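You operate a simulated robot arm through the tools that you are given. There is no shell and no other tool. Be economical: measure what you need, move in short steps, check, and stop when the job is done.

You run a simulated two-armed robot. Do the job below in one go: nothing can be reset, and whatever is moved stays where it is left.

JOB
Wipe up the spill on the long worktop with the dishcloth and put it back.

It is judged by the outcome, as a careful person would: the job done as asked, and still so three seconds after it is handed in. It fails if anything else is knocked over, pushed out of place, dropped, spilled or broken.

ROBOT AND FRAMES
Two 7-joint arms with two-finger parallel grippers on one trunk, on a base that drives. Base frame: it is fixed to the floor where the robot stands at the start and does not move with it; the origin is under the middle of the robot, x ahead of it, y to its left, z up. Readings come in m, degrees, newtons and seconds.
The left shoulder is at the start at [0.07, 0.163, 1.22], the right one opposite. Payload 3.43 kg a hand.
The TCP of each hand is the grasp point between the finger pads, 0.034 m short of the fingertips. In the tool frame z runs along the fingers and y along their closing line. The gripper opens to 0.128 m. The fingers are 0.024 m wide and 0.012 m thick; the gripper's body (0.048 by 0.13 m) begins 0.096 m behind the TCP.
Orientation is told as [roll, pitch, yaw] about the base's x, y, z axes, in that order, counted from this pose: with the fingers straight down and closing along the base's y, the tool's x points along the base's -x, its y along +y and its z along -z.

CONTROLS
- The arms move only by the tool move_arm. It takes "left_targets", "right_targets" or both (then of equal length, played together; a hand with none holds still); each is a list of rows, each an object of numbers (a shift or turn left out is 0, a gripper value left out holds the last): "wx", "wy", "wz": the turn, a rotation vector about the tool's x, y, z in degrees; "tx", "ty", "tz": the shift along the tool's x, y, z in m; "grip": the opening, from 0 (shut) to 1 (fully open). In form: [{"wx": .., "wy": .., "wz": .., "tx": .., "ty": .., "tz": .., "grip": ..}, ...]. A call has 1 to 10 rows; each row shifts and turns the commanded pose from where the row before left it, along the tool's axes as they then stand. A row lasts 0.2 s, in which the tool goes at most 0.05 m and 8.6 degrees; a call with a longer step from one row to the next is refused whole, and so is a gripper value outside its range. Where a pose cannot be reached the arm comes as near as it can. A force on the tool above 40 N (or 10 N above the force at the start of the call, whichever is more), or a blocked arm, ends the call early, and 0.2 s more pass. The fingers move at their own pace (about 0.153 m/s each) and stop on an object; they squeeze with about 43 N. The grip force told is the motor's: it shows also when the fingers shut on nothing. Time passes only in rows, and 0.2 s behind the last, so rows that do not move let the fingers close. It gives the time, the measured TCP pose, the force on the tool (base axes), the opening and the grip force at its end, in the units of the frame above (readings bear some noise).
- Cameras (640 x 400 px; columns grow to the right, rows downward): "scene" is now at [0.131, -0.0177, 1.4353]; the picture's right is [-0.21, -0.98, 0.00], its down [-0.67, 0.14, -0.73] and it looks along [0.72, -0.15, -0.68] (base axes); focal length 282 px, centre (320, 200). "left" rides on the left gripper at [0.076, 0.011, -0.16] in its tool frame; the picture's right is [-0.15, 0.99, 0.00], its down [-0.88, -0.13, -0.46] and it looks along [-0.45, -0.07, 0.89] (tool axes); focal length 234 px, centre (320, 200). "right" rides on the right gripper at [0.076, -0.011, -0.16] in its tool frame; the picture's right is [0.15, 0.99, 0.00], its down [-0.88, 0.13, -0.46] and it looks along [-0.45, 0.07, 0.89] (tool axes); focal length 234 px, centre (320, 200). There is no depth. A picture from a camera that has moved, and an enlarged one, comes with that camera's place and axes in the base frame and with its lens.
- capture(camera): a new picture of that camera. No time passes.
- lift_body(by): slides the trunk up (or, below 0, down) by that many m; the arms and the scene camera ride with it, the base frame stays. It gives what a move gives, with no picture.
- steer(legs): drives the robot by 1 to 6 legs, each [ahead, left, turn to the left] in m, m and degrees, along the robot's own axes; the way and the turn of a leg run together, so that a leg with both is an arc; at most 1.5 m and 180 degrees a leg. The arms and the cameras ride along, it lands a little off, and it stops where it bumps. It gives what a move gives.
- aim_head(pan, tilt): turns the head with the scene camera to pan (to the left, within 86 degrees either way) and tilt (down, from -29 to 69), counted from straight ahead of the robot. It gives what a move gives.
- close_up(camera, box): a new picture of the part [left, top, right, bottom] of that camera's present view, enlarged. No time passes.
- sign_off(): hands the job in; it is judged then, once.

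Work in short steps. Places have to be worked out from the pictures, the camera data and where the tool is seen: move nearer, look again, correct. Check each grasp and each placing, and mend what went wrong. You have 120 turns and 108 pictures in all, those below and enlarged ones among them. Open the grippers and draw the arms clear of the work before you hand the job in, unless the task says otherwise; then end with one line.

The tools are called after "Request:" as name(argument=value, ...) on one line, values as JSON. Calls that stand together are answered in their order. move_arm: Moves the arms, as the interface text tells. Its arguments: {"type":"object","properties":{"left_targets":{"type":"array","items":{"type":"object","properties":{"wx":{"type":"number"},"wy":{"type":"number"},"wz":{"type":"number"},"tx":{"type":"number"},"ty":{"type":"number"},"tz":{"type":"number"},"grip":{"type":"number"}}}},"right_targets":{"type":"array","items":{"type":"object","properties":{"wx":{"type":"number"},"wy":{"type":"number"},"wz":{"type":"number"},"tx":{"type":"number"},"ty":{"type":"number"},"tz":{"type":"number"},"grip":{"type":"number"}}}}},"required":[]} The other tools are called the same way: lift_body (by) slides the trunk up or down; steer (legs) drives the base; aim_head (pan, tilt) turns the head that bears the scene camera; capture (camera) takes a picture; close_up (camera, box) takes an enlarged picture of a part of a camera's view; sign_off () hands the job in.

At the start:

```text
time_s: 0.0
left_tool_pos: [0.5799, 0.0747, 1.1755]
left_orientation: [-0.1, 0.0, 0.0]
left_contact_force: [-0.5, 0.1, 0.1]
left_opening: 0.1279
left_grasp_force: 0.0
right_tool_pos: [0.4726, -0.3711, 1.1996]
right_orientation: [0.0, 0.0, 0.0]
right_contact_force: [-0.3, -0.4, 0.1]
right_opening: 0.1281
right_grasp_force: 0.2
trunk travel left (down, up): [-0.7, 0.24]
robot x, y, heading: [-0.0016, 0.0023, -0.1]
head pan, tilt: [-11.9, 42.8]
```

scene: 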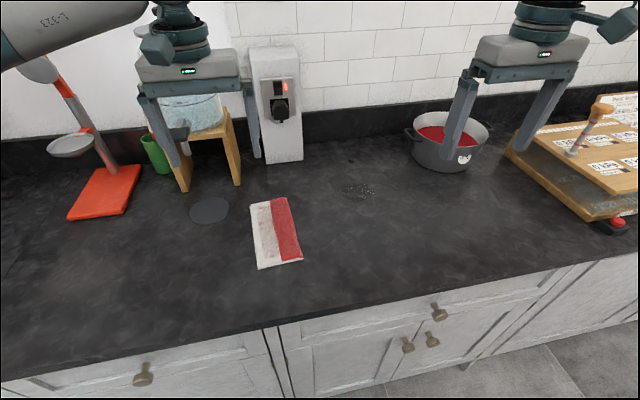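
right: 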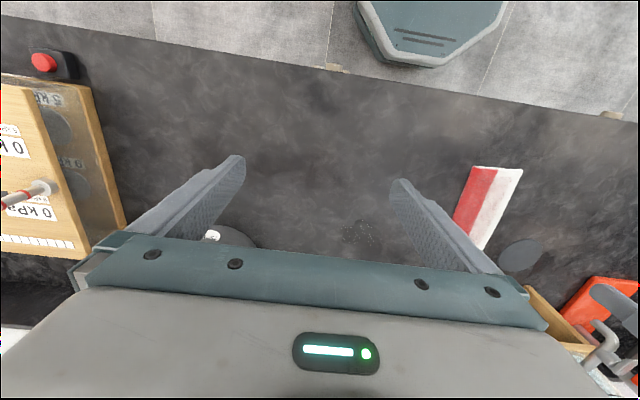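
left: 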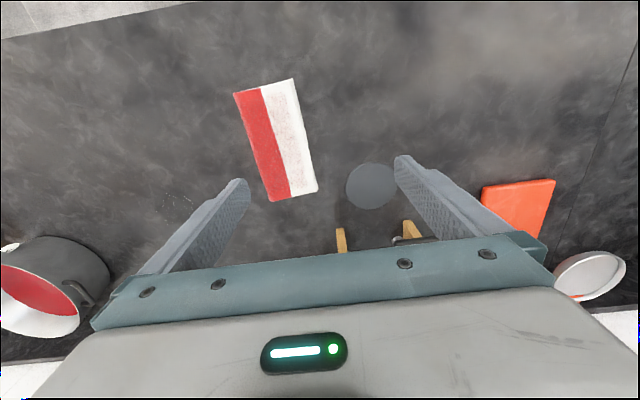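

I'll look closer at the cloth, the speckles near the pot and the dark disc to find which is the spill.

Request:
close_up(camera="scene", box=[310, 150, 410, 220])

Request:
close_up(camera="scene", box=[170, 170, 330, 280])

```text
5.71 times, centred on (360, 185) of scene
camera zoom: at [0.131, -0.0177, 1.4353], right [-0.21, -0.98, 0.0], down [-0.67, 0.14, -0.73], along [0.72, -0.15, -0.68], focal length 1614 px, centre (91, 286)
```

zoom: 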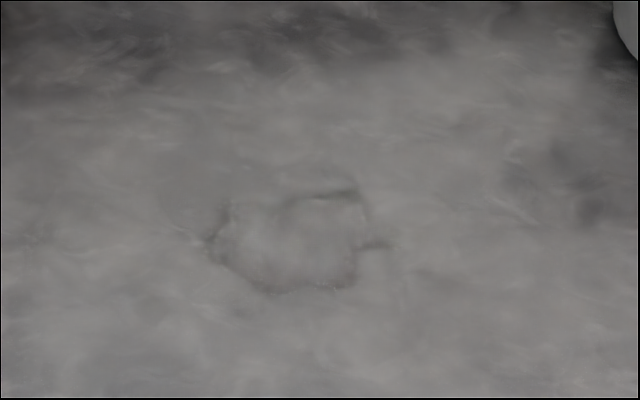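

```text
3.64 times, centred on (250, 225) of scene
camera zoom: at [0.131, -0.0177, 1.4353], right [-0.21, -0.98, 0.0], down [-0.67, 0.14, -0.73], along [0.72, -0.15, -0.68], focal length 1027 px, centre (574, 109)
```

zoom: 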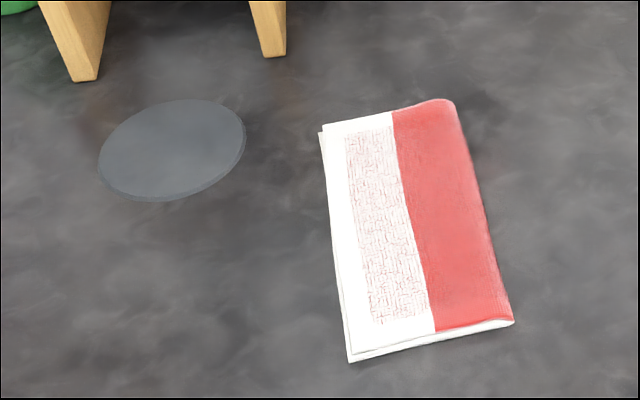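

The spill is a clear puddle around (0.74, -0.25), about 0.10 m across. The folded cloth lies near (0.64, 0.0), roughly 0.22 x 0.105 m, with its long side along x. I'll move the left hand aside and bring the right hand above the cloth.

Request:
move_arm(left_targets=[{"tx": 0.012, "ty": 0.022}, {"tx": 0.012, "ty": 0.022}, {"tx": 0.012, "ty": 0.022}, {"tx": 0.012, "ty": 0.022}, {"tx": 0.012, "ty": 0.022}, {"tx": 0.012, "ty": 0.022}, {"tx": 0.012, "ty": 0.022}, {"tx": 0.012, "ty": 0.022}, {"tx": 0.012, "ty": 0.022}, {"tx": 0.012, "ty": 0.022}], right_targets=[{"tx": -0.014, "ty": 0.036, "tz": 0.008}, {"tx": -0.014, "ty": 0.036, "tz": 0.008}, {"tx": -0.014, "ty": 0.036, "tz": 0.008}, {"tx": -0.014, "ty": 0.036, "tz": 0.008}, {"tx": -0.014, "ty": 0.036, "tz": 0.008}, {"tx": -0.014, "ty": 0.036, "tz": 0.008}, {"tx": -0.014, "ty": 0.036, "tz": 0.008}, {"tx": -0.014, "ty": 0.036, "tz": 0.008}, {"tx": -0.014, "ty": 0.036, "tz": 0.008}, {"tx": -0.014, "ty": 0.036, "tz": 0.008}])

Request:
capture(camera="right")

Request:
capture(camera="scene")

```text
time_s: 2.2
left_tool_pos: [0.4598, 0.2962, 1.1759]
left_orientation: [-0.2, -0.2, 0.0]
left_contact_force: [0.2, -0.3, 0.3]
left_opening: 0.1281
left_grasp_force: 0.1
right_tool_pos: [0.5586, -0.1448, 1.1511]
right_orientation: [0.0, 0.0, 0.0]
right_contact_force: [0.3, -0.1, 0.3]
right_opening: 0.1279
right_grasp_force: 0.1
right hand out of reach, approached as far as the arm can: row 7, 8, 9, 10
trunk travel left (down, up): [-0.7, 0.24]
robot x, y, heading: [0.0016, 0.0003, -0.0]
head pan, tilt: [-11.9, 42.8]
```

```text
102 pictures are left
camera right: at [0.4829, -0.1568, 1.3103], right [-0.15, 0.99, 0.0], down [0.88, 0.13, 0.46], along [0.45, 0.07, -0.89], focal length 234 px, centre (320, 200)
```

right: 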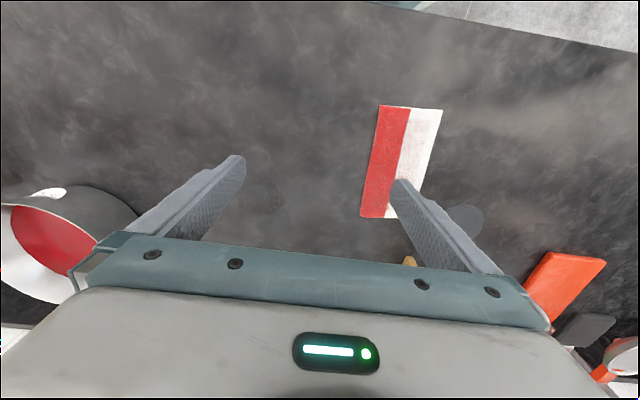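

```text
101 pictures are left
camera scene: at [0.1293, -0.0164, 1.4355], right [-0.21, -0.98, 0.0], down [-0.66, 0.14, -0.73], along [0.72, -0.15, -0.68], focal length 282 px, centre (320, 200)
```

scene: 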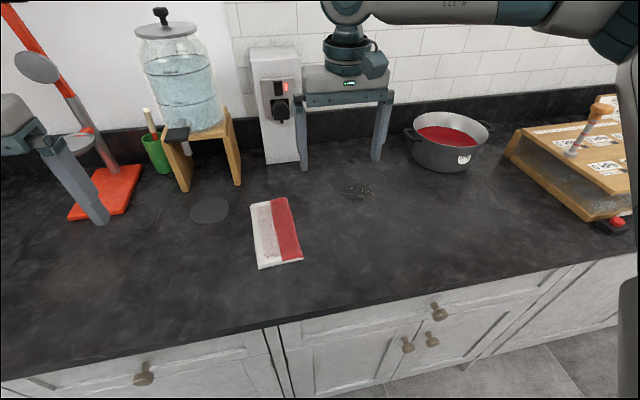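

The right arm can't reach across to the cloth from here. I'll shift the base 0.17 m left so both the cloth and the spill are on its own side.

Request:
steer(legs=[[0, 0.17, 0]])

Request:
capture(camera="right")

Request:
capture(camera="scene")

```text
time_s: 3.7
left_tool_pos: [0.4602, 0.4622, 1.1758]
left_orientation: [0.0, 0.1, 0.0]
left_contact_force: [0.6, -0.3, 0.2]
left_opening: 0.128
left_grasp_force: 0.0
right_tool_pos: [0.5597, 0.0206, 1.149]
right_orientation: [0.1, -0.1, -0.1]
right_contact_force: [-0.7, -0.1, -0.2]
right_opening: 0.1279
right_grasp_force: 0.0
trunk travel left (down, up): [-0.7, 0.24]
robot x, y, heading: [0.005, 0.1661, 0.0]
head pan, tilt: [-11.9, 42.8]
```

```text
100 pictures are left
camera right: at [0.4845, 0.0094, 1.3092], right [-0.15, 0.99, 0.0], down [0.88, 0.13, 0.46], along [0.45, 0.07, -0.89], focal length 234 px, centre (320, 200)
```

right: 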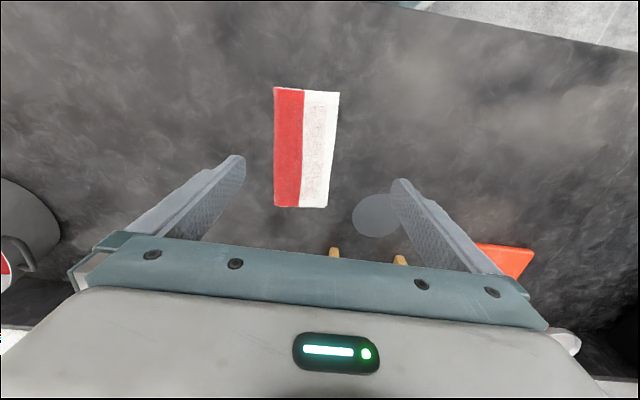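

```text
99 pictures are left
camera scene: at [0.131, 0.1499, 1.4352], right [-0.21, -0.98, 0.0], down [-0.67, 0.14, -0.73], along [0.72, -0.15, -0.68], focal length 282 px, centre (320, 200)
```

scene: 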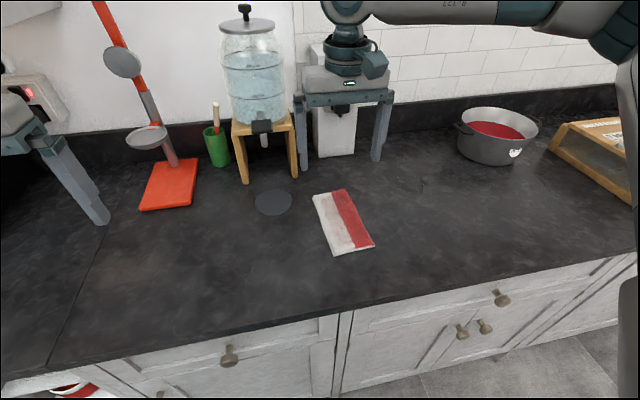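

The cloth is now in front of the right hand. I'll re-check the spill from this viewpoint, and the red-and-white thing at the lower left.

Request:
close_up(camera="scene", box=[360, 140, 520, 240])

Request:
close_up(camera="scene", box=[0, 300, 160, 400])

Request:
aim_head(pan=40, tilt=45)

Request:
capture(camera="scene")

```text
4.00 times, centred on (440, 190) of scene
camera zoom: at [0.131, 0.1499, 1.4352], right [-0.21, -0.98, 0.0], down [-0.67, 0.14, -0.73], along [0.72, -0.15, -0.68], focal length 1130 px, centre (-160, 240)
```

zoom: 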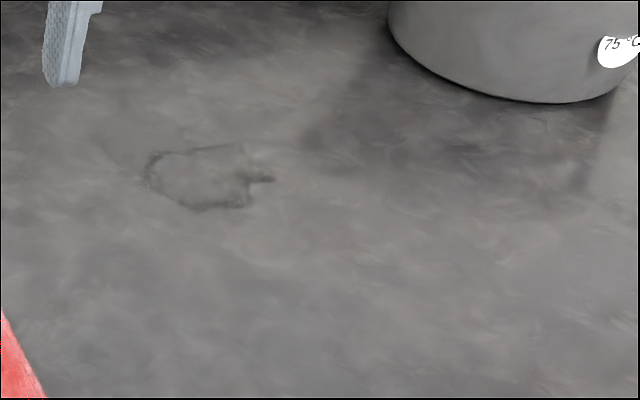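

```text
4.00 times, centred on (80, 350) of scene
camera zoom: at [0.131, 0.1499, 1.4352], right [-0.21, -0.98, 0.0], down [-0.67, 0.14, -0.73], along [0.72, -0.15, -0.68], focal length 1130 px, centre (1280, -400)
```

zoom: 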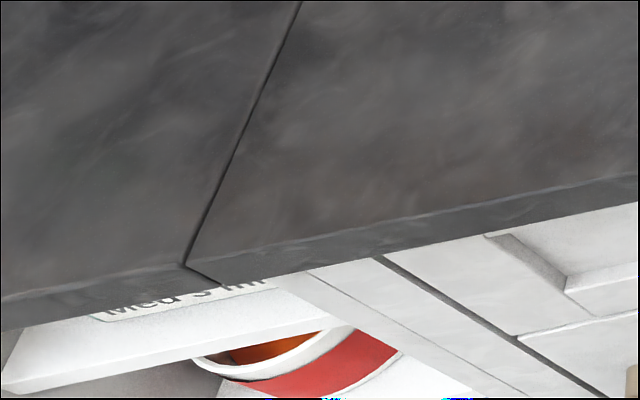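

```text
time_s: 4.9
left_tool_pos: [0.4593, 0.4643, 1.1754]
left_orientation: [0.0, 0.0, 0.0]
left_contact_force: [-0.5, -0.3, -0.3]
left_opening: 0.128
left_grasp_force: 0.0
right_tool_pos: [0.5602, 0.0229, 1.1494]
right_orientation: [0.0, 0.0, -0.1]
right_contact_force: [0.1, -0.6, 0.7]
right_opening: 0.1279
right_grasp_force: 0.0
trunk travel left (down, up): [-0.7, 0.24]
robot x, y, heading: [-0.0014, 0.1705, -0.0]
head pan, tilt: [40.0, 45.0]
```

```text
96 pictures are left
camera scene: at [0.1121, 0.2211, 1.4322], right [0.64, -0.77, 0.0], down [-0.54, -0.45, -0.71], along [0.54, 0.45, -0.71], focal length 282 px, centre (320, 200)
```

scene: 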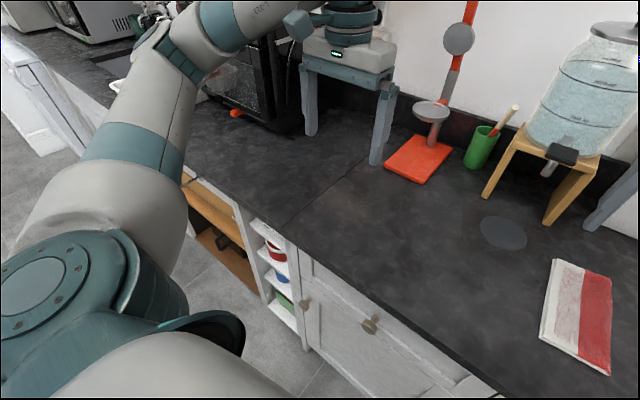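

Spill confirmed: x 0.70–0.79, y -0.325 to -0.205. Cloth centre is about (0.62, 0.00), yaw about +3°, width about 0.107. I'll lower the open hand towards it and look again.

Request:
move_arm(right_targets=[{"tx": -0.012, "ty": -0.005, "tz": 0.026, "wz": -0.7}, {"tx": -0.012, "ty": -0.005, "tz": 0.026, "wz": -0.7}, {"tx": -0.012, "ty": -0.005, "tz": 0.026, "wz": -0.6}, {"tx": -0.012, "ty": -0.005, "tz": 0.026, "wz": -0.5}, {"tx": -0.012, "ty": -0.003, "tz": 0.026, "wz": -0.5}, {"tz": 0.026}, {}])

Request:
capture(camera="right")

Request:
aim_head(pan=-12, tilt=43)

Request:
capture(camera="scene")

```text
time_s: 6.5
left_tool_pos: [0.4613, 0.4635, 1.1751]
left_orientation: [0.0, -0.1, 0.0]
left_contact_force: [-0.7, -0.5, -0.8]
left_opening: 0.1283
left_grasp_force: 0.1
right_tool_pos: [0.6036, -0.023, 1.0023]
right_orientation: [0.1, -0.2, 3.0]
right_contact_force: [-0.3, 0.0, 0.0]
right_opening: 0.1281
right_grasp_force: 0.2
right hand out of reach, approached as far as the arm can: row 3, 4, 5, 6
trunk travel left (down, up): [-0.7, 0.24]
robot x, y, heading: [-0.0005, 0.1684, -0.1]
head pan, tilt: [40.0, 45.0]
```

```text
95 pictures are left
camera right: at [0.5289, -0.0385, 1.1617], right [-0.2, 0.98, 0.0], down [0.87, 0.17, 0.46], along [0.45, 0.09, -0.89], focal length 234 px, centre (320, 200)
```

right: 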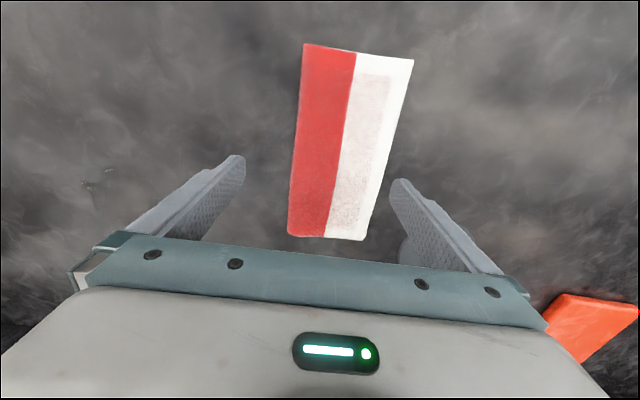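

```text
time_s: 7.7
left_tool_pos: [0.4615, 0.4635, 1.1758]
left_orientation: [-0.1, 0.0, 0.0]
left_contact_force: [-0.4, 0.3, -0.7]
left_opening: 0.1278
left_grasp_force: 0.0
right_tool_pos: [0.6046, -0.0224, 1.0033]
right_orientation: [0.1, 0.0, 2.9]
right_contact_force: [0.2, 0.7, -1.0]
right_opening: 0.1281
right_grasp_force: 0.0
trunk travel left (down, up): [-0.7, 0.24]
robot x, y, heading: [0.0025, 0.1709, 0.1]
head pan, tilt: [-12.0, 43.0]
```

```text
94 pictures are left
camera scene: at [0.1309, 0.1514, 1.435], right [-0.21, -0.98, 0.0], down [-0.67, 0.14, -0.73], along [0.72, -0.15, -0.68], focal length 282 px, centre (320, 200)
```

scene: 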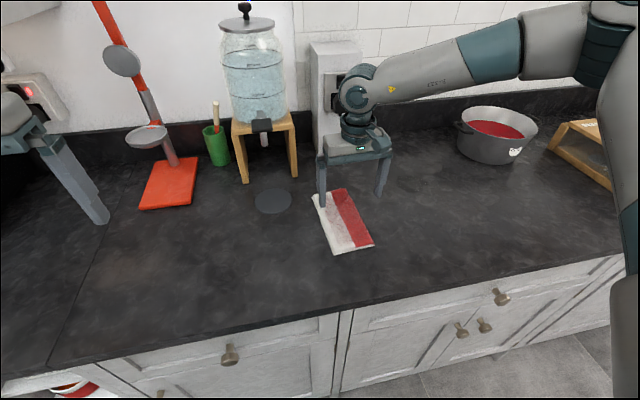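

The right arm still stops just short sideways (around 17° to its own side). I'll turn the base 13° left so the cloth sits more comfortably in its reach.

Request:
steer(legs=[[0, 0.02, 13]])

Request:
move_arm(right_targets=[{"wz": 4, "ty": -0.02}, {"wz": 4, "ty": -0.02}, {"wz": 4, "ty": -0.02}, {"wz": 1, "ty": -0.02}, {}])

```text
time_s: 8.9
left_tool_pos: [0.3883, 0.5704, 1.1746]
left_orientation: [-0.2, 0.0, 11.9]
left_contact_force: [-0.4, 0.4, -0.4]
left_opening: 0.1277
left_grasp_force: 0.1
right_tool_pos: [0.6279, 0.1181, 1.0022]
right_orientation: [-0.3, 0.4, 14.2]
right_contact_force: [0.3, 0.5, 0.5]
right_opening: 0.128
right_grasp_force: 0.0
trunk travel left (down, up): [-0.7, 0.24]
robot x, y, heading: [-0.0023, 0.1898, 12.0]
head pan, tilt: [-12.0, 43.0]
stopped in leg 1: the force on the tool passed its limit (the readings are from after the stop); the commanded pose is now the measured one
```

```text
time_s: 10.1
left_tool_pos: [0.3882, 0.5705, 1.1742]
left_orientation: [-0.1, 0.1, 11.9]
left_contact_force: [-0.5, -0.1, -0.4]
left_opening: 0.1278
left_grasp_force: 0.1
right_tool_pos: [0.6396, 0.0407, 1.0014]
right_orientation: [-0.4, 0.3, 1.2]
right_contact_force: [0.4, 0.4, -1.0]
right_opening: 0.128
right_grasp_force: 0.1
trunk travel left (down, up): [-0.7, 0.24]
robot x, y, heading: [-0.0019, 0.1874, 11.9]
head pan, tilt: [-12.0, 43.0]
```

A force limit tripped near the end of the turn, so I'll check whether anything was touched.

Request:
capture(camera="scene")

Request:
capture(camera="right")

Request:
capture(camera="left")

```text
93 pictures are left
camera scene: at [0.1294, 0.1982, 1.4351], right [0.0, -1.0, 0.0], down [-0.68, 0.0, -0.73], along [0.73, 0.0, -0.68], focal length 282 px, centre (320, 200)
```

scene: 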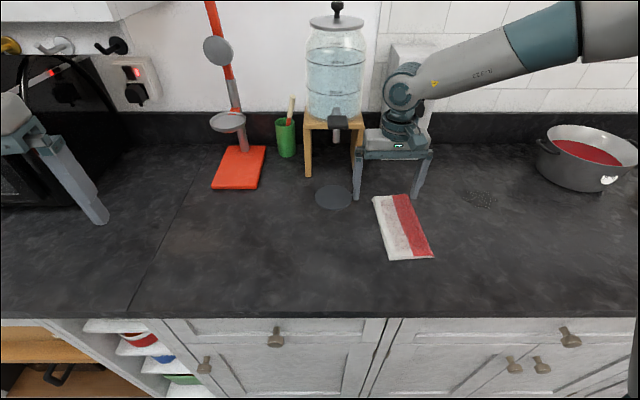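

```text
92 pictures are left
camera right: at [0.565, 0.0276, 1.1617], right [-0.17, 0.99, -0.01], down [0.88, 0.15, 0.45], along [0.45, 0.07, -0.89], focal length 234 px, centre (320, 200)
```

right: 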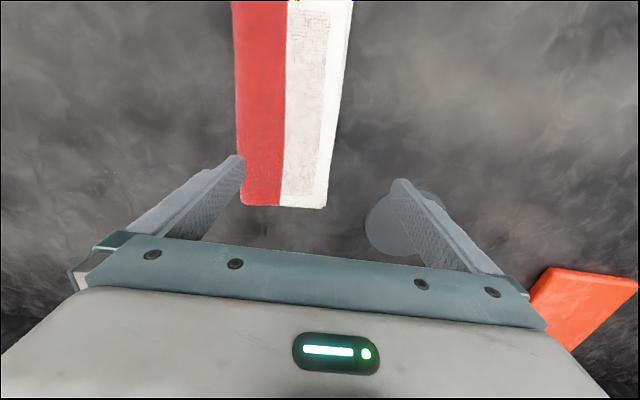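

```text
91 pictures are left
camera left: at [0.3132, 0.5674, 1.334], right [-0.06, 1.0, 0.0], down [0.89, 0.05, 0.46], along [0.45, 0.03, -0.89], focal length 234 px, centre (320, 200)
```

left: 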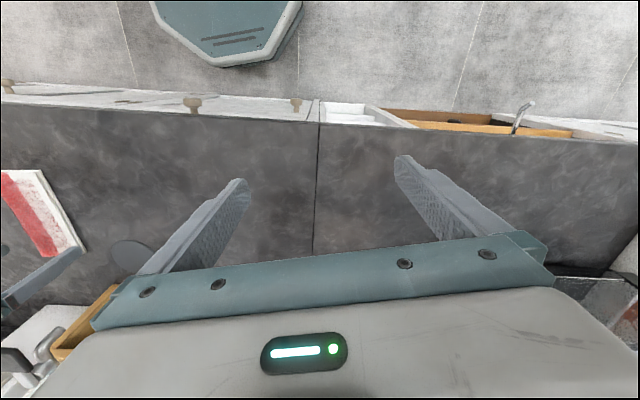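

Nothing looks displaced (cup, stool, disc and scale base all match their earlier places), so the trip was probably inertial. Cloth centre works out to about (0.616, -0.005), yaw about 4°. I'll centre the hand over it and lower a bit.

Request:
move_arm(right_targets=[{"wz": -1.5, "tx": 0.012, "ty": -0.023, "tz": 0.01}, {"wz": -1.5, "tx": 0.012, "ty": -0.023, "tz": 0.015}, {"tz": 0.015}, {}])

Request:
capture(camera="right")

Request:
close_up(camera="scene", box=[300, 90, 500, 280])

```text
time_s: 11.1
left_tool_pos: [0.3886, 0.5702, 1.1761]
left_orientation: [-0.1, -0.1, 11.9]
left_contact_force: [-0.4, -0.2, -0.4]
left_opening: 0.1283
left_grasp_force: 0.1
right_tool_pos: [0.6165, -0.0069, 0.9619]
right_orientation: [-0.4, 0.3, 4.4]
right_contact_force: [0.0, -0.7, -0.3]
right_opening: 0.128
right_grasp_force: 0.0
trunk travel left (down, up): [-0.7, 0.24]
robot x, y, heading: [-0.0021, 0.1883, 11.7]
head pan, tilt: [-12.0, 43.0]
```

```text
90 pictures are left
camera right: at [0.5433, -0.0236, 1.1214], right [-0.22, 0.98, -0.01], down [0.87, 0.2, 0.45], along [0.44, 0.09, -0.89], focal length 234 px, centre (320, 200)
```

right: 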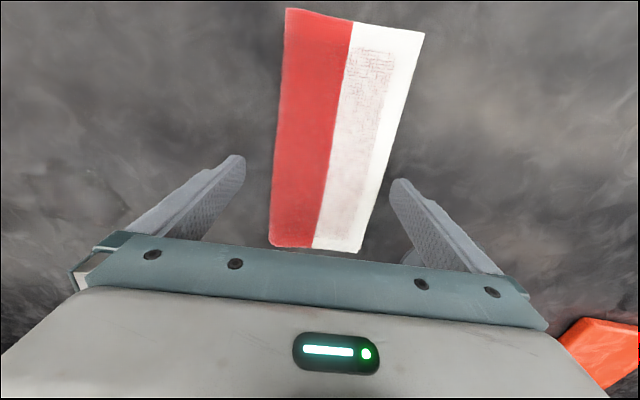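

```text
2.11 times, centred on (400, 185) of scene
camera zoom: at [0.1293, 0.1967, 1.4351], right [0.0, -1.0, 0.0], down [-0.68, 0.0, -0.73], along [0.73, 0.0, -0.68], focal length 595 px, centre (152, 232)
```

zoom: 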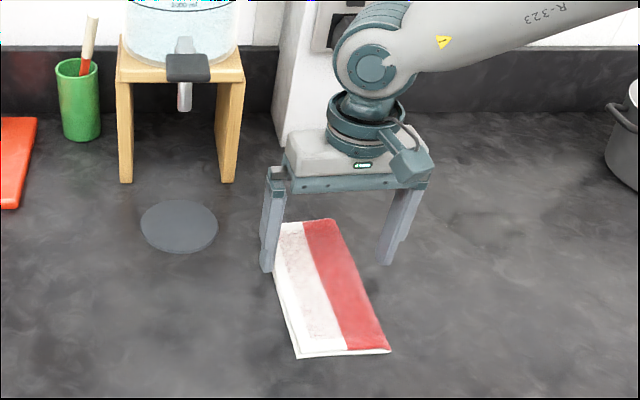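

The fingers should straddle the cloth, but its centre is about 9–12 mm to +y of the hand. I'll correct that and lower to just above the cloth.

Request:
move_arm(right_targets=[{"ty": 0.01, "tz": 0.012}, {"tz": 0.018}, {}])

Request:
capture(camera="right")

Request:
close_up(camera="scene", box=[350, 150, 470, 270])

```text
time_s: 11.7
left_tool_pos: [0.3877, 0.5691, 1.1763]
left_orientation: [0.0, 0.0, 12.0]
left_contact_force: [-0.1, -1.3, 0.8]
left_opening: 0.128
left_grasp_force: 0.1
right_tool_pos: [0.6156, 0.0047, 0.9441]
right_orientation: [0.0, -0.1, 4.4]
right_contact_force: [-9.7, -1.0, 14.9]
right_opening: 0.1273
right_grasp_force: 0.1
trunk travel left (down, up): [-0.7, 0.24]
robot x, y, heading: [-0.004, 0.1854, 11.6]
head pan, tilt: [-12.0, 43.0]
stopped in row 2 (right hand): the force on the tool passed its limit (the readings are from after the stop); the commanded pose is now the measured one
```

```text
88 pictures are left
camera right: at [0.5414, -0.0123, 1.1036], right [-0.22, 0.97, 0.0], down [0.87, 0.2, 0.46], along [0.44, 0.1, -0.89], focal length 234 px, centre (320, 200)
```

right: 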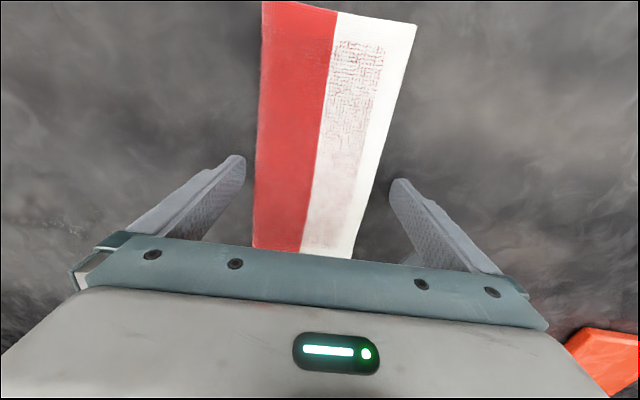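

```text
3.33 times, centred on (410, 210) of scene
camera zoom: at [0.1279, 0.1966, 1.4352], right [0.0, -1.0, 0.0], down [-0.68, 0.0, -0.73], along [0.73, 0.0, -0.68], focal length 942 px, centre (20, 167)
```

zoom: 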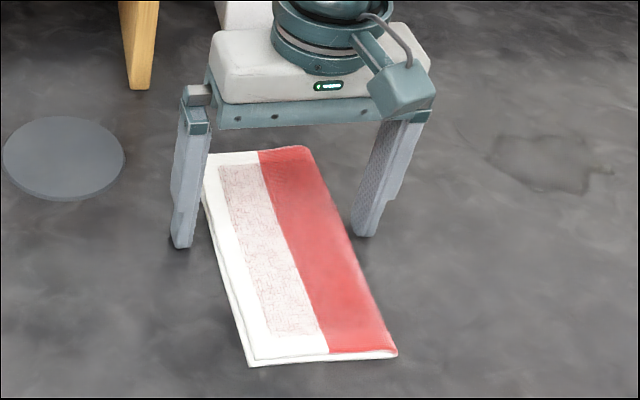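

A force spike came while the fingertips are still about 4 cm above the top, with nothing visible in contact. I'll hold still and re-read the force.

Request:
move_arm(right_targets=[{}, {}])

Request:
aim_head(pan=-35, tilt=30)

Request:
capture(camera="scene")

```text
time_s: 12.3
left_tool_pos: [0.3869, 0.571, 1.1755]
left_orientation: [0.0, 0.0, 12.0]
left_contact_force: [1.0, 0.2, 0.2]
left_opening: 0.1279
left_grasp_force: 0.1
right_tool_pos: [0.6152, 0.005, 0.9433]
right_orientation: [-0.2, -0.1, 4.4]
right_contact_force: [-7.9, -0.7, 11.4]
right_opening: 0.128
right_grasp_force: 0.2
trunk travel left (down, up): [-0.7, 0.24]
robot x, y, heading: [-0.0044, 0.1867, 11.8]
head pan, tilt: [-12.0, 43.0]
```

```text
time_s: 13.2
left_tool_pos: [0.3865, 0.5706, 1.1749]
left_orientation: [0.0, 0.0, 11.9]
left_contact_force: [-0.2, 0.0, -1.1]
left_opening: 0.1281
left_grasp_force: 0.1
right_tool_pos: [0.6158, 0.0045, 0.9438]
right_orientation: [0.0, -0.1, 4.4]
right_contact_force: [-9.5, -0.7, 13.5]
right_opening: 0.128
right_grasp_force: 0.1
trunk travel left (down, up): [-0.7, 0.24]
robot x, y, heading: [-0.0022, 0.1892, 11.5]
head pan, tilt: [-35.0, 30.0]
```

```text
86 pictures are left
camera scene: at [0.1272, 0.162, 1.4551], right [-0.39, -0.92, 0.0], down [-0.46, 0.2, -0.87], along [0.8, -0.34, -0.5], focal length 282 px, centre (320, 200)
```

scene: 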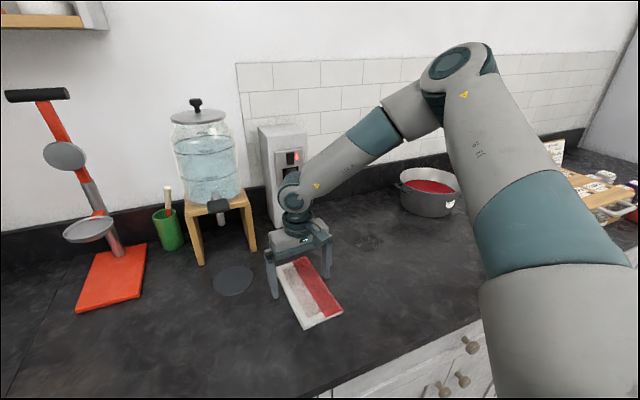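

The force is sustained, so something really is being touched. I'll lift 3 cm to release it and look closely around the hand.

Request:
close_up(camera="scene", box=[220, 100, 420, 340])

Request:
move_arm(right_targets=[{"tz": -0.01}, {"tz": -0.01}, {}])

Request:
close_up(camera="right", box=[160, 100, 480, 300])

```text
1.67 times, centred on (320, 220) of scene
camera zoom: at [0.1272, 0.162, 1.4551], right [-0.39, -0.92, 0.0], down [-0.46, 0.2, -0.87], along [0.8, -0.34, -0.5], focal length 471 px, centre (320, 167)
```

zoom: 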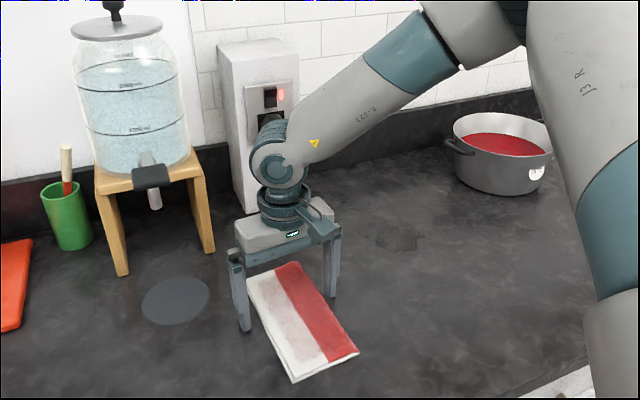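

```text
time_s: 14.0
left_tool_pos: [0.3899, 0.5696, 1.1749]
left_orientation: [0.0, 0.3, 11.9]
left_contact_force: [0.5, 0.0, -0.7]
left_opening: 0.128
left_grasp_force: 0.0
right_tool_pos: [0.6186, 0.0058, 0.9633]
right_orientation: [-0.1, 0.1, 4.3]
right_contact_force: [-0.5, -0.1, -0.5]
right_opening: 0.128
right_grasp_force: 0.0
trunk travel left (down, up): [-0.7, 0.24]
robot x, y, heading: [-0.0007, 0.1881, 11.9]
head pan, tilt: [-35.0, 30.0]
```

```text
2.00 times, centred on (320, 200) of right
camera zoom: at [0.5442, -0.0123, 1.1219], right [-0.22, 0.98, 0.0], down [0.87, 0.2, 0.45], along [0.44, 0.1, -0.89], focal length 468 px, centre (320, 200)
```

zoom: 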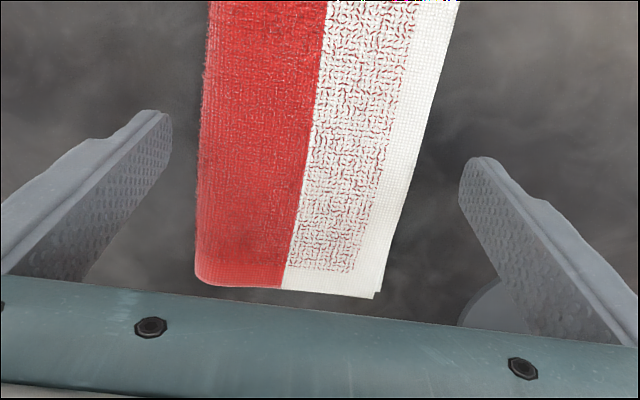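

The contact was gone after lifting, and no object is near the hand, so the arm's folded posture (a joint limit or self-contact) is the likely cause. I'll raise the trunk 0.1 m so the arm comes more from above, then descend again.

Request:
lift_body(by=0.1)

Request:
move_arm(right_targets=[{"tz": 0.02}, {"tz": 0.02}, {"tz": 0.02}, {"tz": 0.02}, {"tz": 0.02}, {}])

Request:
capture(camera="scene")

```text
time_s: 15.3
left_tool_pos: [0.3892, 0.5703, 1.2748]
left_orientation: [0.0, 0.1, 11.9]
left_contact_force: [0.2, 0.3, 0.2]
left_opening: 0.1278
left_grasp_force: 0.1
right_tool_pos: [0.6184, 0.0047, 1.0631]
right_orientation: [-0.1, -0.1, 4.3]
right_contact_force: [1.0, 0.7, 0.1]
right_opening: 0.1281
right_grasp_force: 0.0
trunk travel left (down, up): [-0.8, 0.14]
robot x, y, heading: [0.0005, 0.1876, 11.5]
head pan, tilt: [-35.0, 30.0]
```

```text
time_s: 16.7
left_tool_pos: [0.3885, 0.5694, 1.2754]
left_orientation: [-0.1, 0.0, 11.9]
left_contact_force: [1.1, -0.7, 0.9]
left_opening: 0.1281
left_grasp_force: 0.0
right_tool_pos: [0.6191, 0.0041, 0.9622]
right_orientation: [-0.2, 0.0, 4.4]
right_contact_force: [0.0, -0.3, 0.0]
right_opening: 0.1281
right_grasp_force: 0.1
trunk travel left (down, up): [-0.8, 0.14]
robot x, y, heading: [-0.0023, 0.1879, 11.6]
head pan, tilt: [-35.0, 30.0]
```

```text
83 pictures are left
camera scene: at [0.1297, 0.1616, 1.5548], right [-0.39, -0.92, 0.0], down [-0.46, 0.2, -0.87], along [0.8, -0.34, -0.5], focal length 282 px, centre (320, 200)
```

scene: 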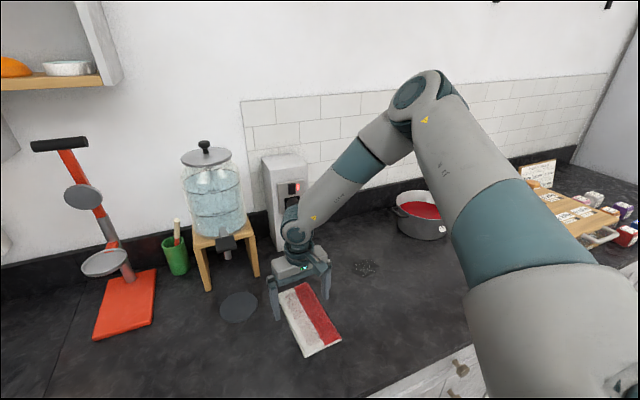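

The hand is level with the cloth's centreline and the force is zero. I'll continue down slowly to just above the cloth.

Request:
move_arm(right_targets=[{"tz": 0.01, "tx": 0.004}, {"tz": 0.01}, {"tz": 0.01}, {}])

Request:
capture(camera="right")

Request:
close_up(camera="scene", box=[240, 230, 380, 370])

```text
time_s: 17.8
left_tool_pos: [0.3856, 0.5712, 1.2755]
left_orientation: [0.0, 0.0, 12.0]
left_contact_force: [0.9, -0.2, -0.4]
left_opening: 0.1279
left_grasp_force: 0.1
right_tool_pos: [0.6148, 0.0034, 0.9446]
right_orientation: [0.1, -0.7, 4.4]
right_contact_force: [-6.1, 2.9, 16.6]
right_opening: 0.1258
right_grasp_force: 0.1
right hand out of reach, approached as far as the arm can: row 3
trunk travel left (down, up): [-0.8, 0.14]
robot x, y, heading: [-0.0025, 0.186, 11.9]
head pan, tilt: [-35.0, 30.0]
stopped in row 4 (right hand): the force on the tool passed its limit (the readings are from after the stop); the commanded pose is now the measured one
```

```text
82 pictures are left
camera right: at [0.5375, -0.0143, 1.1029], right [-0.22, 0.97, 0.0], down [0.86, 0.2, 0.47], along [0.45, 0.1, -0.88], focal length 234 px, centre (320, 200)
```

right: 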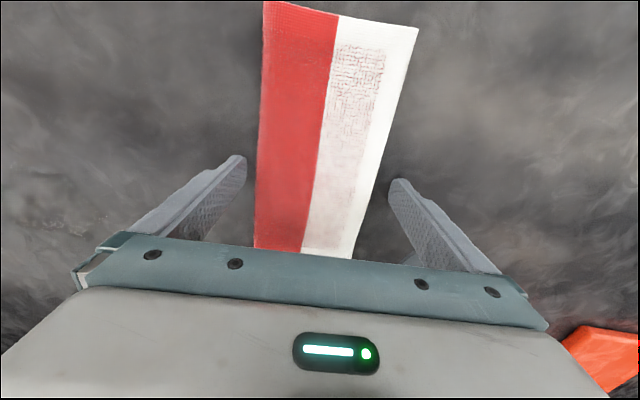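

```text
2.86 times, centred on (310, 300) of scene
camera zoom: at [0.1271, 0.1627, 1.5549], right [-0.39, -0.92, 0.0], down [-0.46, 0.2, -0.87], along [0.8, -0.34, -0.5], focal length 807 px, centre (349, -86)
```

zoom: 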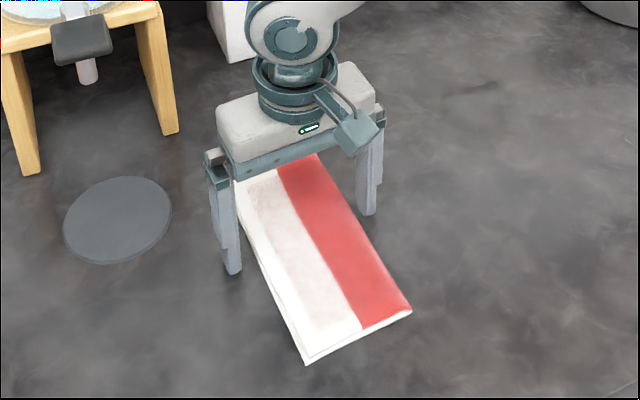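

Now it makes sense: same contact height whatever the posture, and the cameras' parallax agrees. The worktop is really at z ≈ 0.909, so the fingertips are resting on it on either side of the cloth. That puts the spill at x 0.665–0.74, y -0.29 to -0.195. I'll ease off 2 mm and close gradually on the cloth.

Request:
move_arm(right_targets=[{"tz": -0.003}, {"grip": 0.85}, {"grip": 0.8}, {"grip": 0.75}, {}])

Request:
capture(camera="right")

Request:
close_up(camera="scene", box=[240, 230, 380, 370])

```text
time_s: 19.0
left_tool_pos: [0.3894, 0.5701, 1.2758]
left_orientation: [0.0, 0.1, 11.9]
left_contact_force: [0.3, -0.3, -0.6]
left_opening: 0.1279
left_grasp_force: 0.1
right_tool_pos: [0.615, 0.0027, 0.9455]
right_orientation: [0.1, -0.5, 4.5]
right_contact_force: [0.0, -1.1, 0.1]
right_opening: 0.096
right_grasp_force: 0.1
trunk travel left (down, up): [-0.8, 0.14]
robot x, y, heading: [0.0004, 0.1865, 11.8]
head pan, tilt: [-35.0, 30.0]
```

```text
80 pictures are left
camera right: at [0.5396, -0.0156, 1.1037], right [-0.22, 0.97, 0.0], down [0.86, 0.2, 0.46], along [0.45, 0.1, -0.89], focal length 234 px, centre (320, 200)
```

right: 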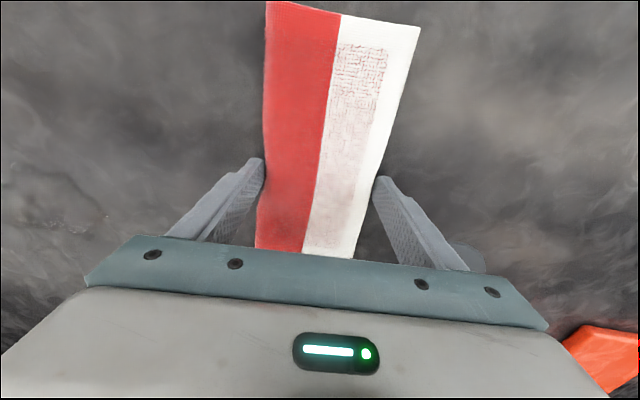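

```text
2.86 times, centred on (310, 300) of scene
camera zoom: at [0.1303, 0.1617, 1.5548], right [-0.39, -0.92, 0.0], down [-0.46, 0.2, -0.87], along [0.8, -0.34, -0.5], focal length 807 px, centre (349, -86)
```

zoom: 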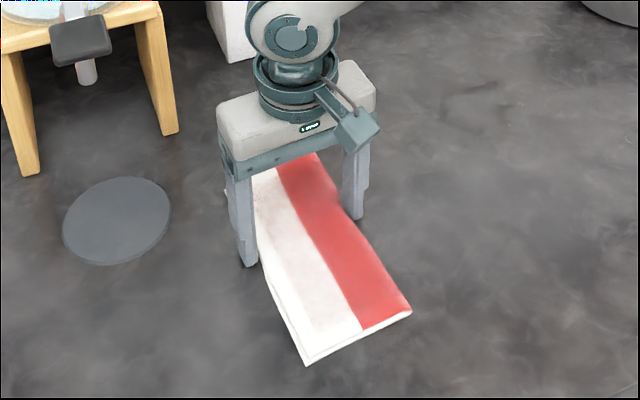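

The cloth is soft and now pinched lightly at its edges. I'll close further until it's firmly held.

Request:
move_arm(right_targets=[{"grip": 0.65}, {"grip": 0.55}, {"grip": 0.45}, {}])

Request:
capture(camera="right")

Request:
close_up(camera="scene", box=[240, 230, 380, 370])

```text
time_s: 20.0
left_tool_pos: [0.3891, 0.5699, 1.2745]
left_orientation: [-0.1, 0.0, 11.9]
left_contact_force: [0.3, 0.4, 0.2]
left_opening: 0.1282
left_grasp_force: 0.0
right_tool_pos: [0.6152, 0.0025, 0.9452]
right_orientation: [0.1, -0.5, 4.5]
right_contact_force: [1.0, 0.6, 0.4]
right_opening: 0.0578
right_grasp_force: 0.2
trunk travel left (down, up): [-0.8, 0.14]
robot x, y, heading: [-0.0025, 0.1904, 12.0]
head pan, tilt: [-35.0, 30.0]
```

```text
78 pictures are left
camera right: at [0.5396, -0.0155, 1.1037], right [-0.22, 0.97, 0.0], down [0.86, 0.2, 0.46], along [0.45, 0.1, -0.89], focal length 234 px, centre (320, 200)
```

right: 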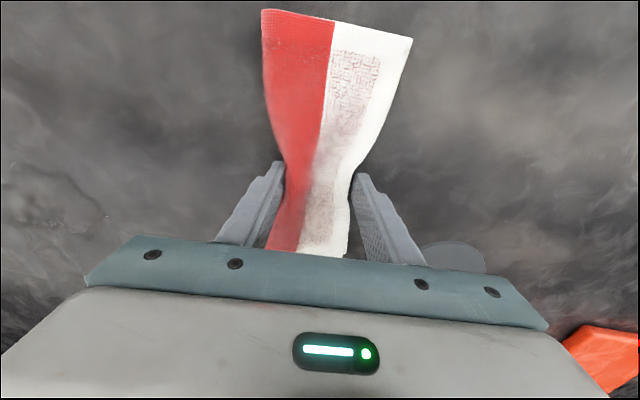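

```text
2.86 times, centred on (310, 300) of scene
camera zoom: at [0.1303, 0.1618, 1.5548], right [-0.39, -0.92, 0.0], down [-0.46, 0.2, -0.87], along [0.8, -0.34, -0.5], focal length 807 px, centre (349, -86)
```

zoom: 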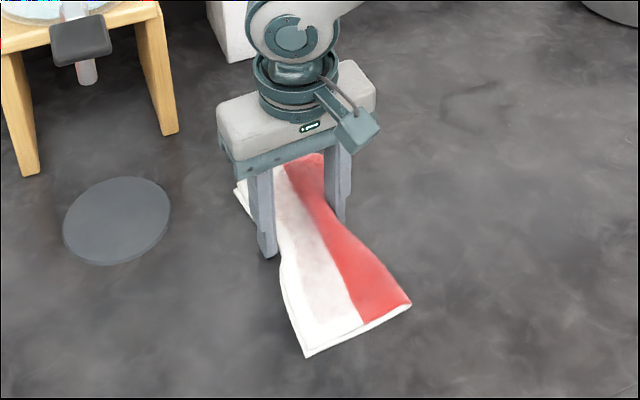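

The cloth gathers like a bow tie and there's still no grip force. I'll keep closing.

Request:
move_arm(right_targets=[{"grip": 0.3}, {"grip": 0.15}, {"grip": 0.0}, {}, {}])

Request:
capture(camera="right")

Request:
close_up(camera="scene", box=[240, 230, 380, 370])

```text
time_s: 21.2
left_tool_pos: [0.3898, 0.5704, 1.2733]
left_orientation: [0.1, -0.1, 11.8]
left_contact_force: [0.6, -0.6, -0.1]
left_opening: 0.1278
left_grasp_force: 0.3
right_tool_pos: [0.6157, 0.0026, 0.9457]
right_orientation: [0.2, -0.7, 4.5]
right_contact_force: [0.0, -0.8, 4.6]
right_opening: 0.0108
right_grasp_force: 43.0
trunk travel left (down, up): [-0.8, 0.14]
robot x, y, heading: [-0.0007, 0.1839, 11.7]
head pan, tilt: [-35.0, 30.0]
```

```text
76 pictures are left
camera right: at [0.5394, -0.0154, 1.104], right [-0.22, 0.97, 0.0], down [0.86, 0.2, 0.46], along [0.45, 0.1, -0.89], focal length 234 px, centre (320, 200)
```

right: 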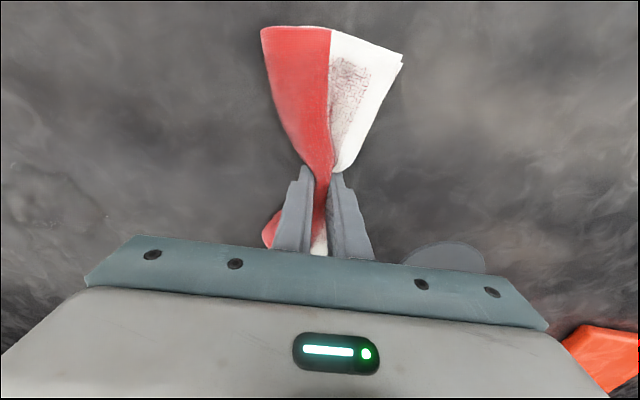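

```text
2.86 times, centred on (310, 300) of scene
camera zoom: at [0.1299, 0.1619, 1.5549], right [-0.39, -0.92, 0.0], down [-0.46, 0.2, -0.87], along [0.8, -0.34, -0.5], focal length 807 px, centre (349, -86)
```

zoom: 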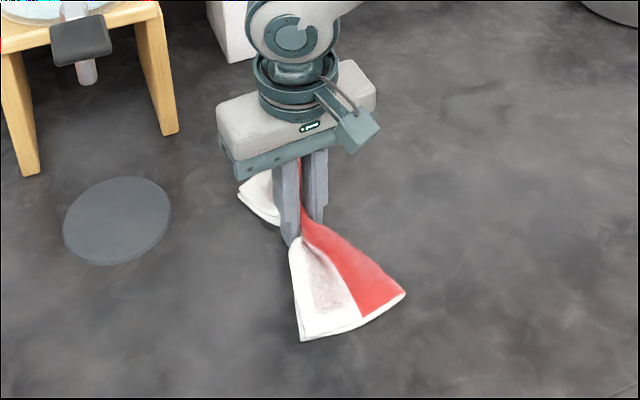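

The cloth is firmly held (43 N, 0.011 m thick). I'll lift it 4 cm, carry it to the left of the spill and set it on the worktop.

Request:
move_arm(right_targets=[{"tz": -0.02}, {"tz": -0.02}, {"tx": -0.001, "ty": -0.035}, {"tx": -0.001, "ty": -0.035}, {"tx": -0.001, "ty": -0.035}, {"tx": -0.001, "ty": -0.035}, {"tz": 0.02}, {"tz": 0.017}, {}])

Request:
capture(camera="scene")

Request:
capture(camera="right")

```text
time_s: 23.2
left_tool_pos: [0.3884, 0.5702, 1.275]
left_orientation: [0.0, 0.0, 12.0]
left_contact_force: [0.3, -0.3, -0.3]
left_opening: 0.1282
left_grasp_force: 0.0
right_tool_pos: [0.6291, -0.139, 0.9483]
right_orientation: [0.1, -0.6, 4.5]
right_contact_force: [0.0, 1.7, 2.8]
right_opening: 0.0105
right_grasp_force: 42.7
trunk travel left (down, up): [-0.8, 0.14]
robot x, y, heading: [-0.0019, 0.1848, 11.6]
head pan, tilt: [-35.0, 30.0]
```

```text
74 pictures are left
camera scene: at [0.1294, 0.1613, 1.5549], right [-0.39, -0.92, 0.0], down [-0.46, 0.2, -0.87], along [0.8, -0.34, -0.5], focal length 282 px, centre (320, 200)
```

scene: 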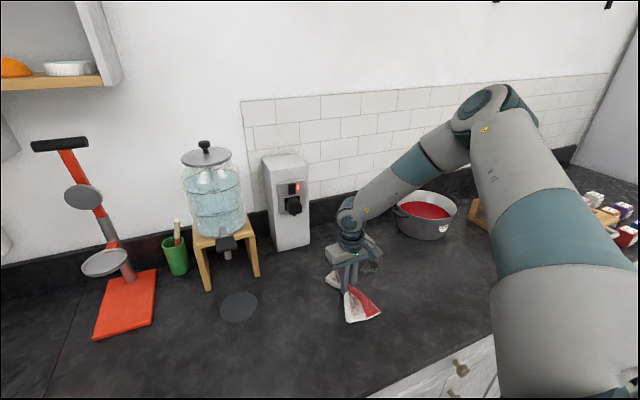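

```text
73 pictures are left
camera right: at [0.554, -0.1558, 1.1061], right [-0.22, 0.97, 0.0], down [0.86, 0.2, 0.47], along [0.45, 0.1, -0.89], focal length 234 px, centre (320, 200)
```

right: 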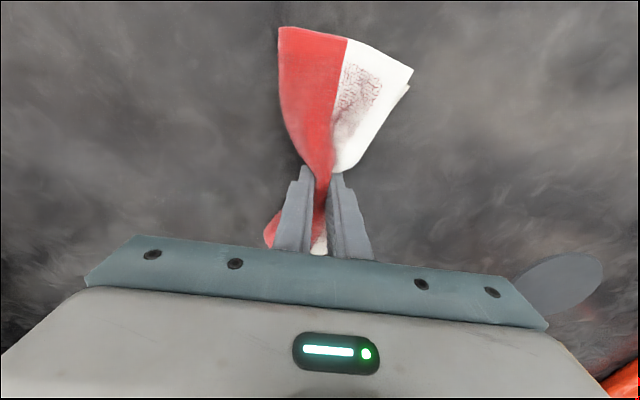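

The cloth is down beside the spill. I'll sweep it rightwards across the spill with light pressure.

Request:
move_arm(right_targets=[{"tz": 0.003}, {"tx": 0.002, "ty": -0.025}, {"tx": 0.002, "ty": -0.025}, {"tx": 0.002, "ty": -0.025}, {"tx": 0.002, "ty": -0.025}, {"tx": 0.002, "ty": -0.025}, {"tx": 0.002, "ty": -0.025}, {"tx": 0.002, "ty": -0.02}, {}])

Request:
capture(camera="scene")

Request:
capture(camera="right")

```text
time_s: 25.2
left_tool_pos: [0.3883, 0.5714, 1.2745]
left_orientation: [-0.2, 0.0, 11.9]
left_contact_force: [0.0, -0.5, 0.7]
left_opening: 0.1279
left_grasp_force: 0.0
right_tool_pos: [0.6284, -0.3068, 0.9449]
right_orientation: [-0.1, -0.5, 4.5]
right_contact_force: [-0.7, 0.5, 8.4]
right_opening: 0.0109
right_grasp_force: 43.3
trunk travel left (down, up): [-0.8, 0.14]
robot x, y, heading: [-0.003, 0.1854, 11.9]
head pan, tilt: [-35.0, 30.0]
```

```text
72 pictures are left
camera scene: at [0.1296, 0.1631, 1.5549], right [-0.39, -0.92, 0.0], down [-0.46, 0.2, -0.87], along [0.8, -0.34, -0.5], focal length 282 px, centre (320, 200)
```

scene: 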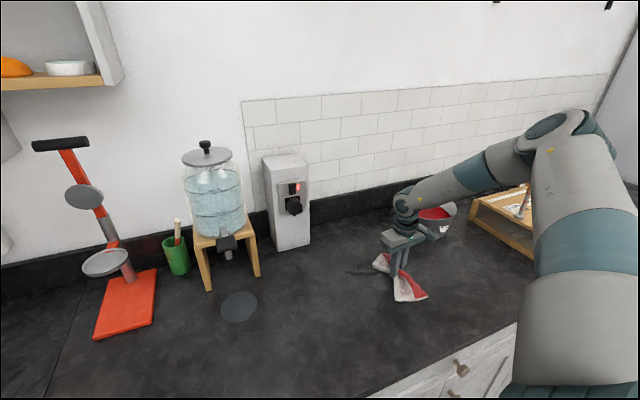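

```text
71 pictures are left
camera right: at [0.5538, -0.3251, 1.1041], right [-0.22, 0.97, 0.0], down [0.86, 0.2, 0.46], along [0.45, 0.1, -0.89], focal length 234 px, centre (320, 200)
```

right: 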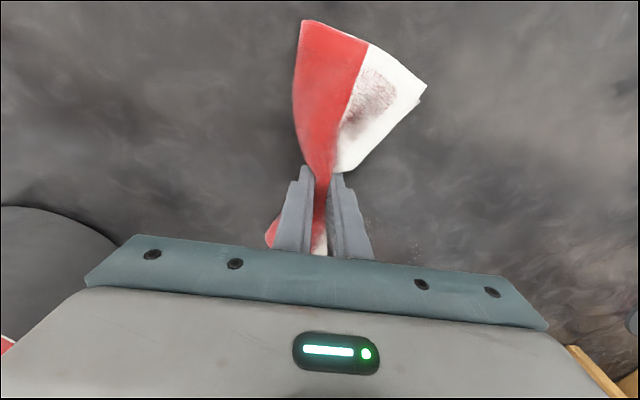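

Request:
close_up(camera="scene", box=[310, 220, 450, 320])

Request:
close_up(camera="right", box=[320, 150, 520, 280])

```text
4.00 times, centred on (380, 270) of scene
camera zoom: at [0.1296, 0.1631, 1.5549], right [-0.39, -0.92, 0.0], down [-0.46, 0.2, -0.87], along [0.8, -0.34, -0.5], focal length 1130 px, centre (80, -80)
```

zoom: 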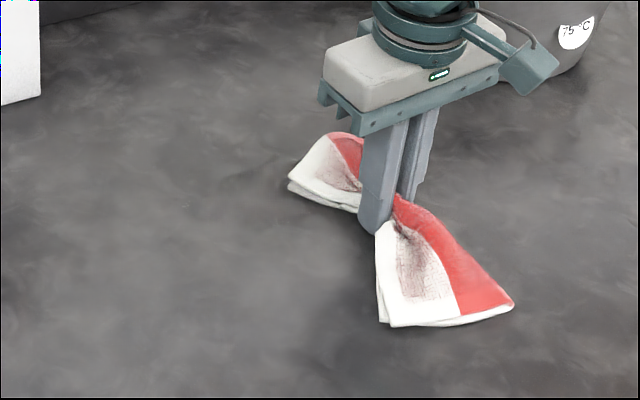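

```text
3.08 times, centred on (420, 215) of right
camera zoom: at [0.5538, -0.3251, 1.1041], right [-0.22, 0.97, 0.0], down [0.86, 0.2, 0.46], along [0.45, 0.1, -0.89], focal length 720 px, centre (12, 154)
```

zoom: 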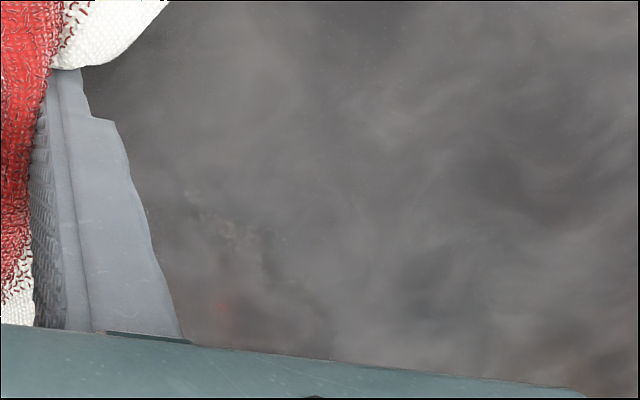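

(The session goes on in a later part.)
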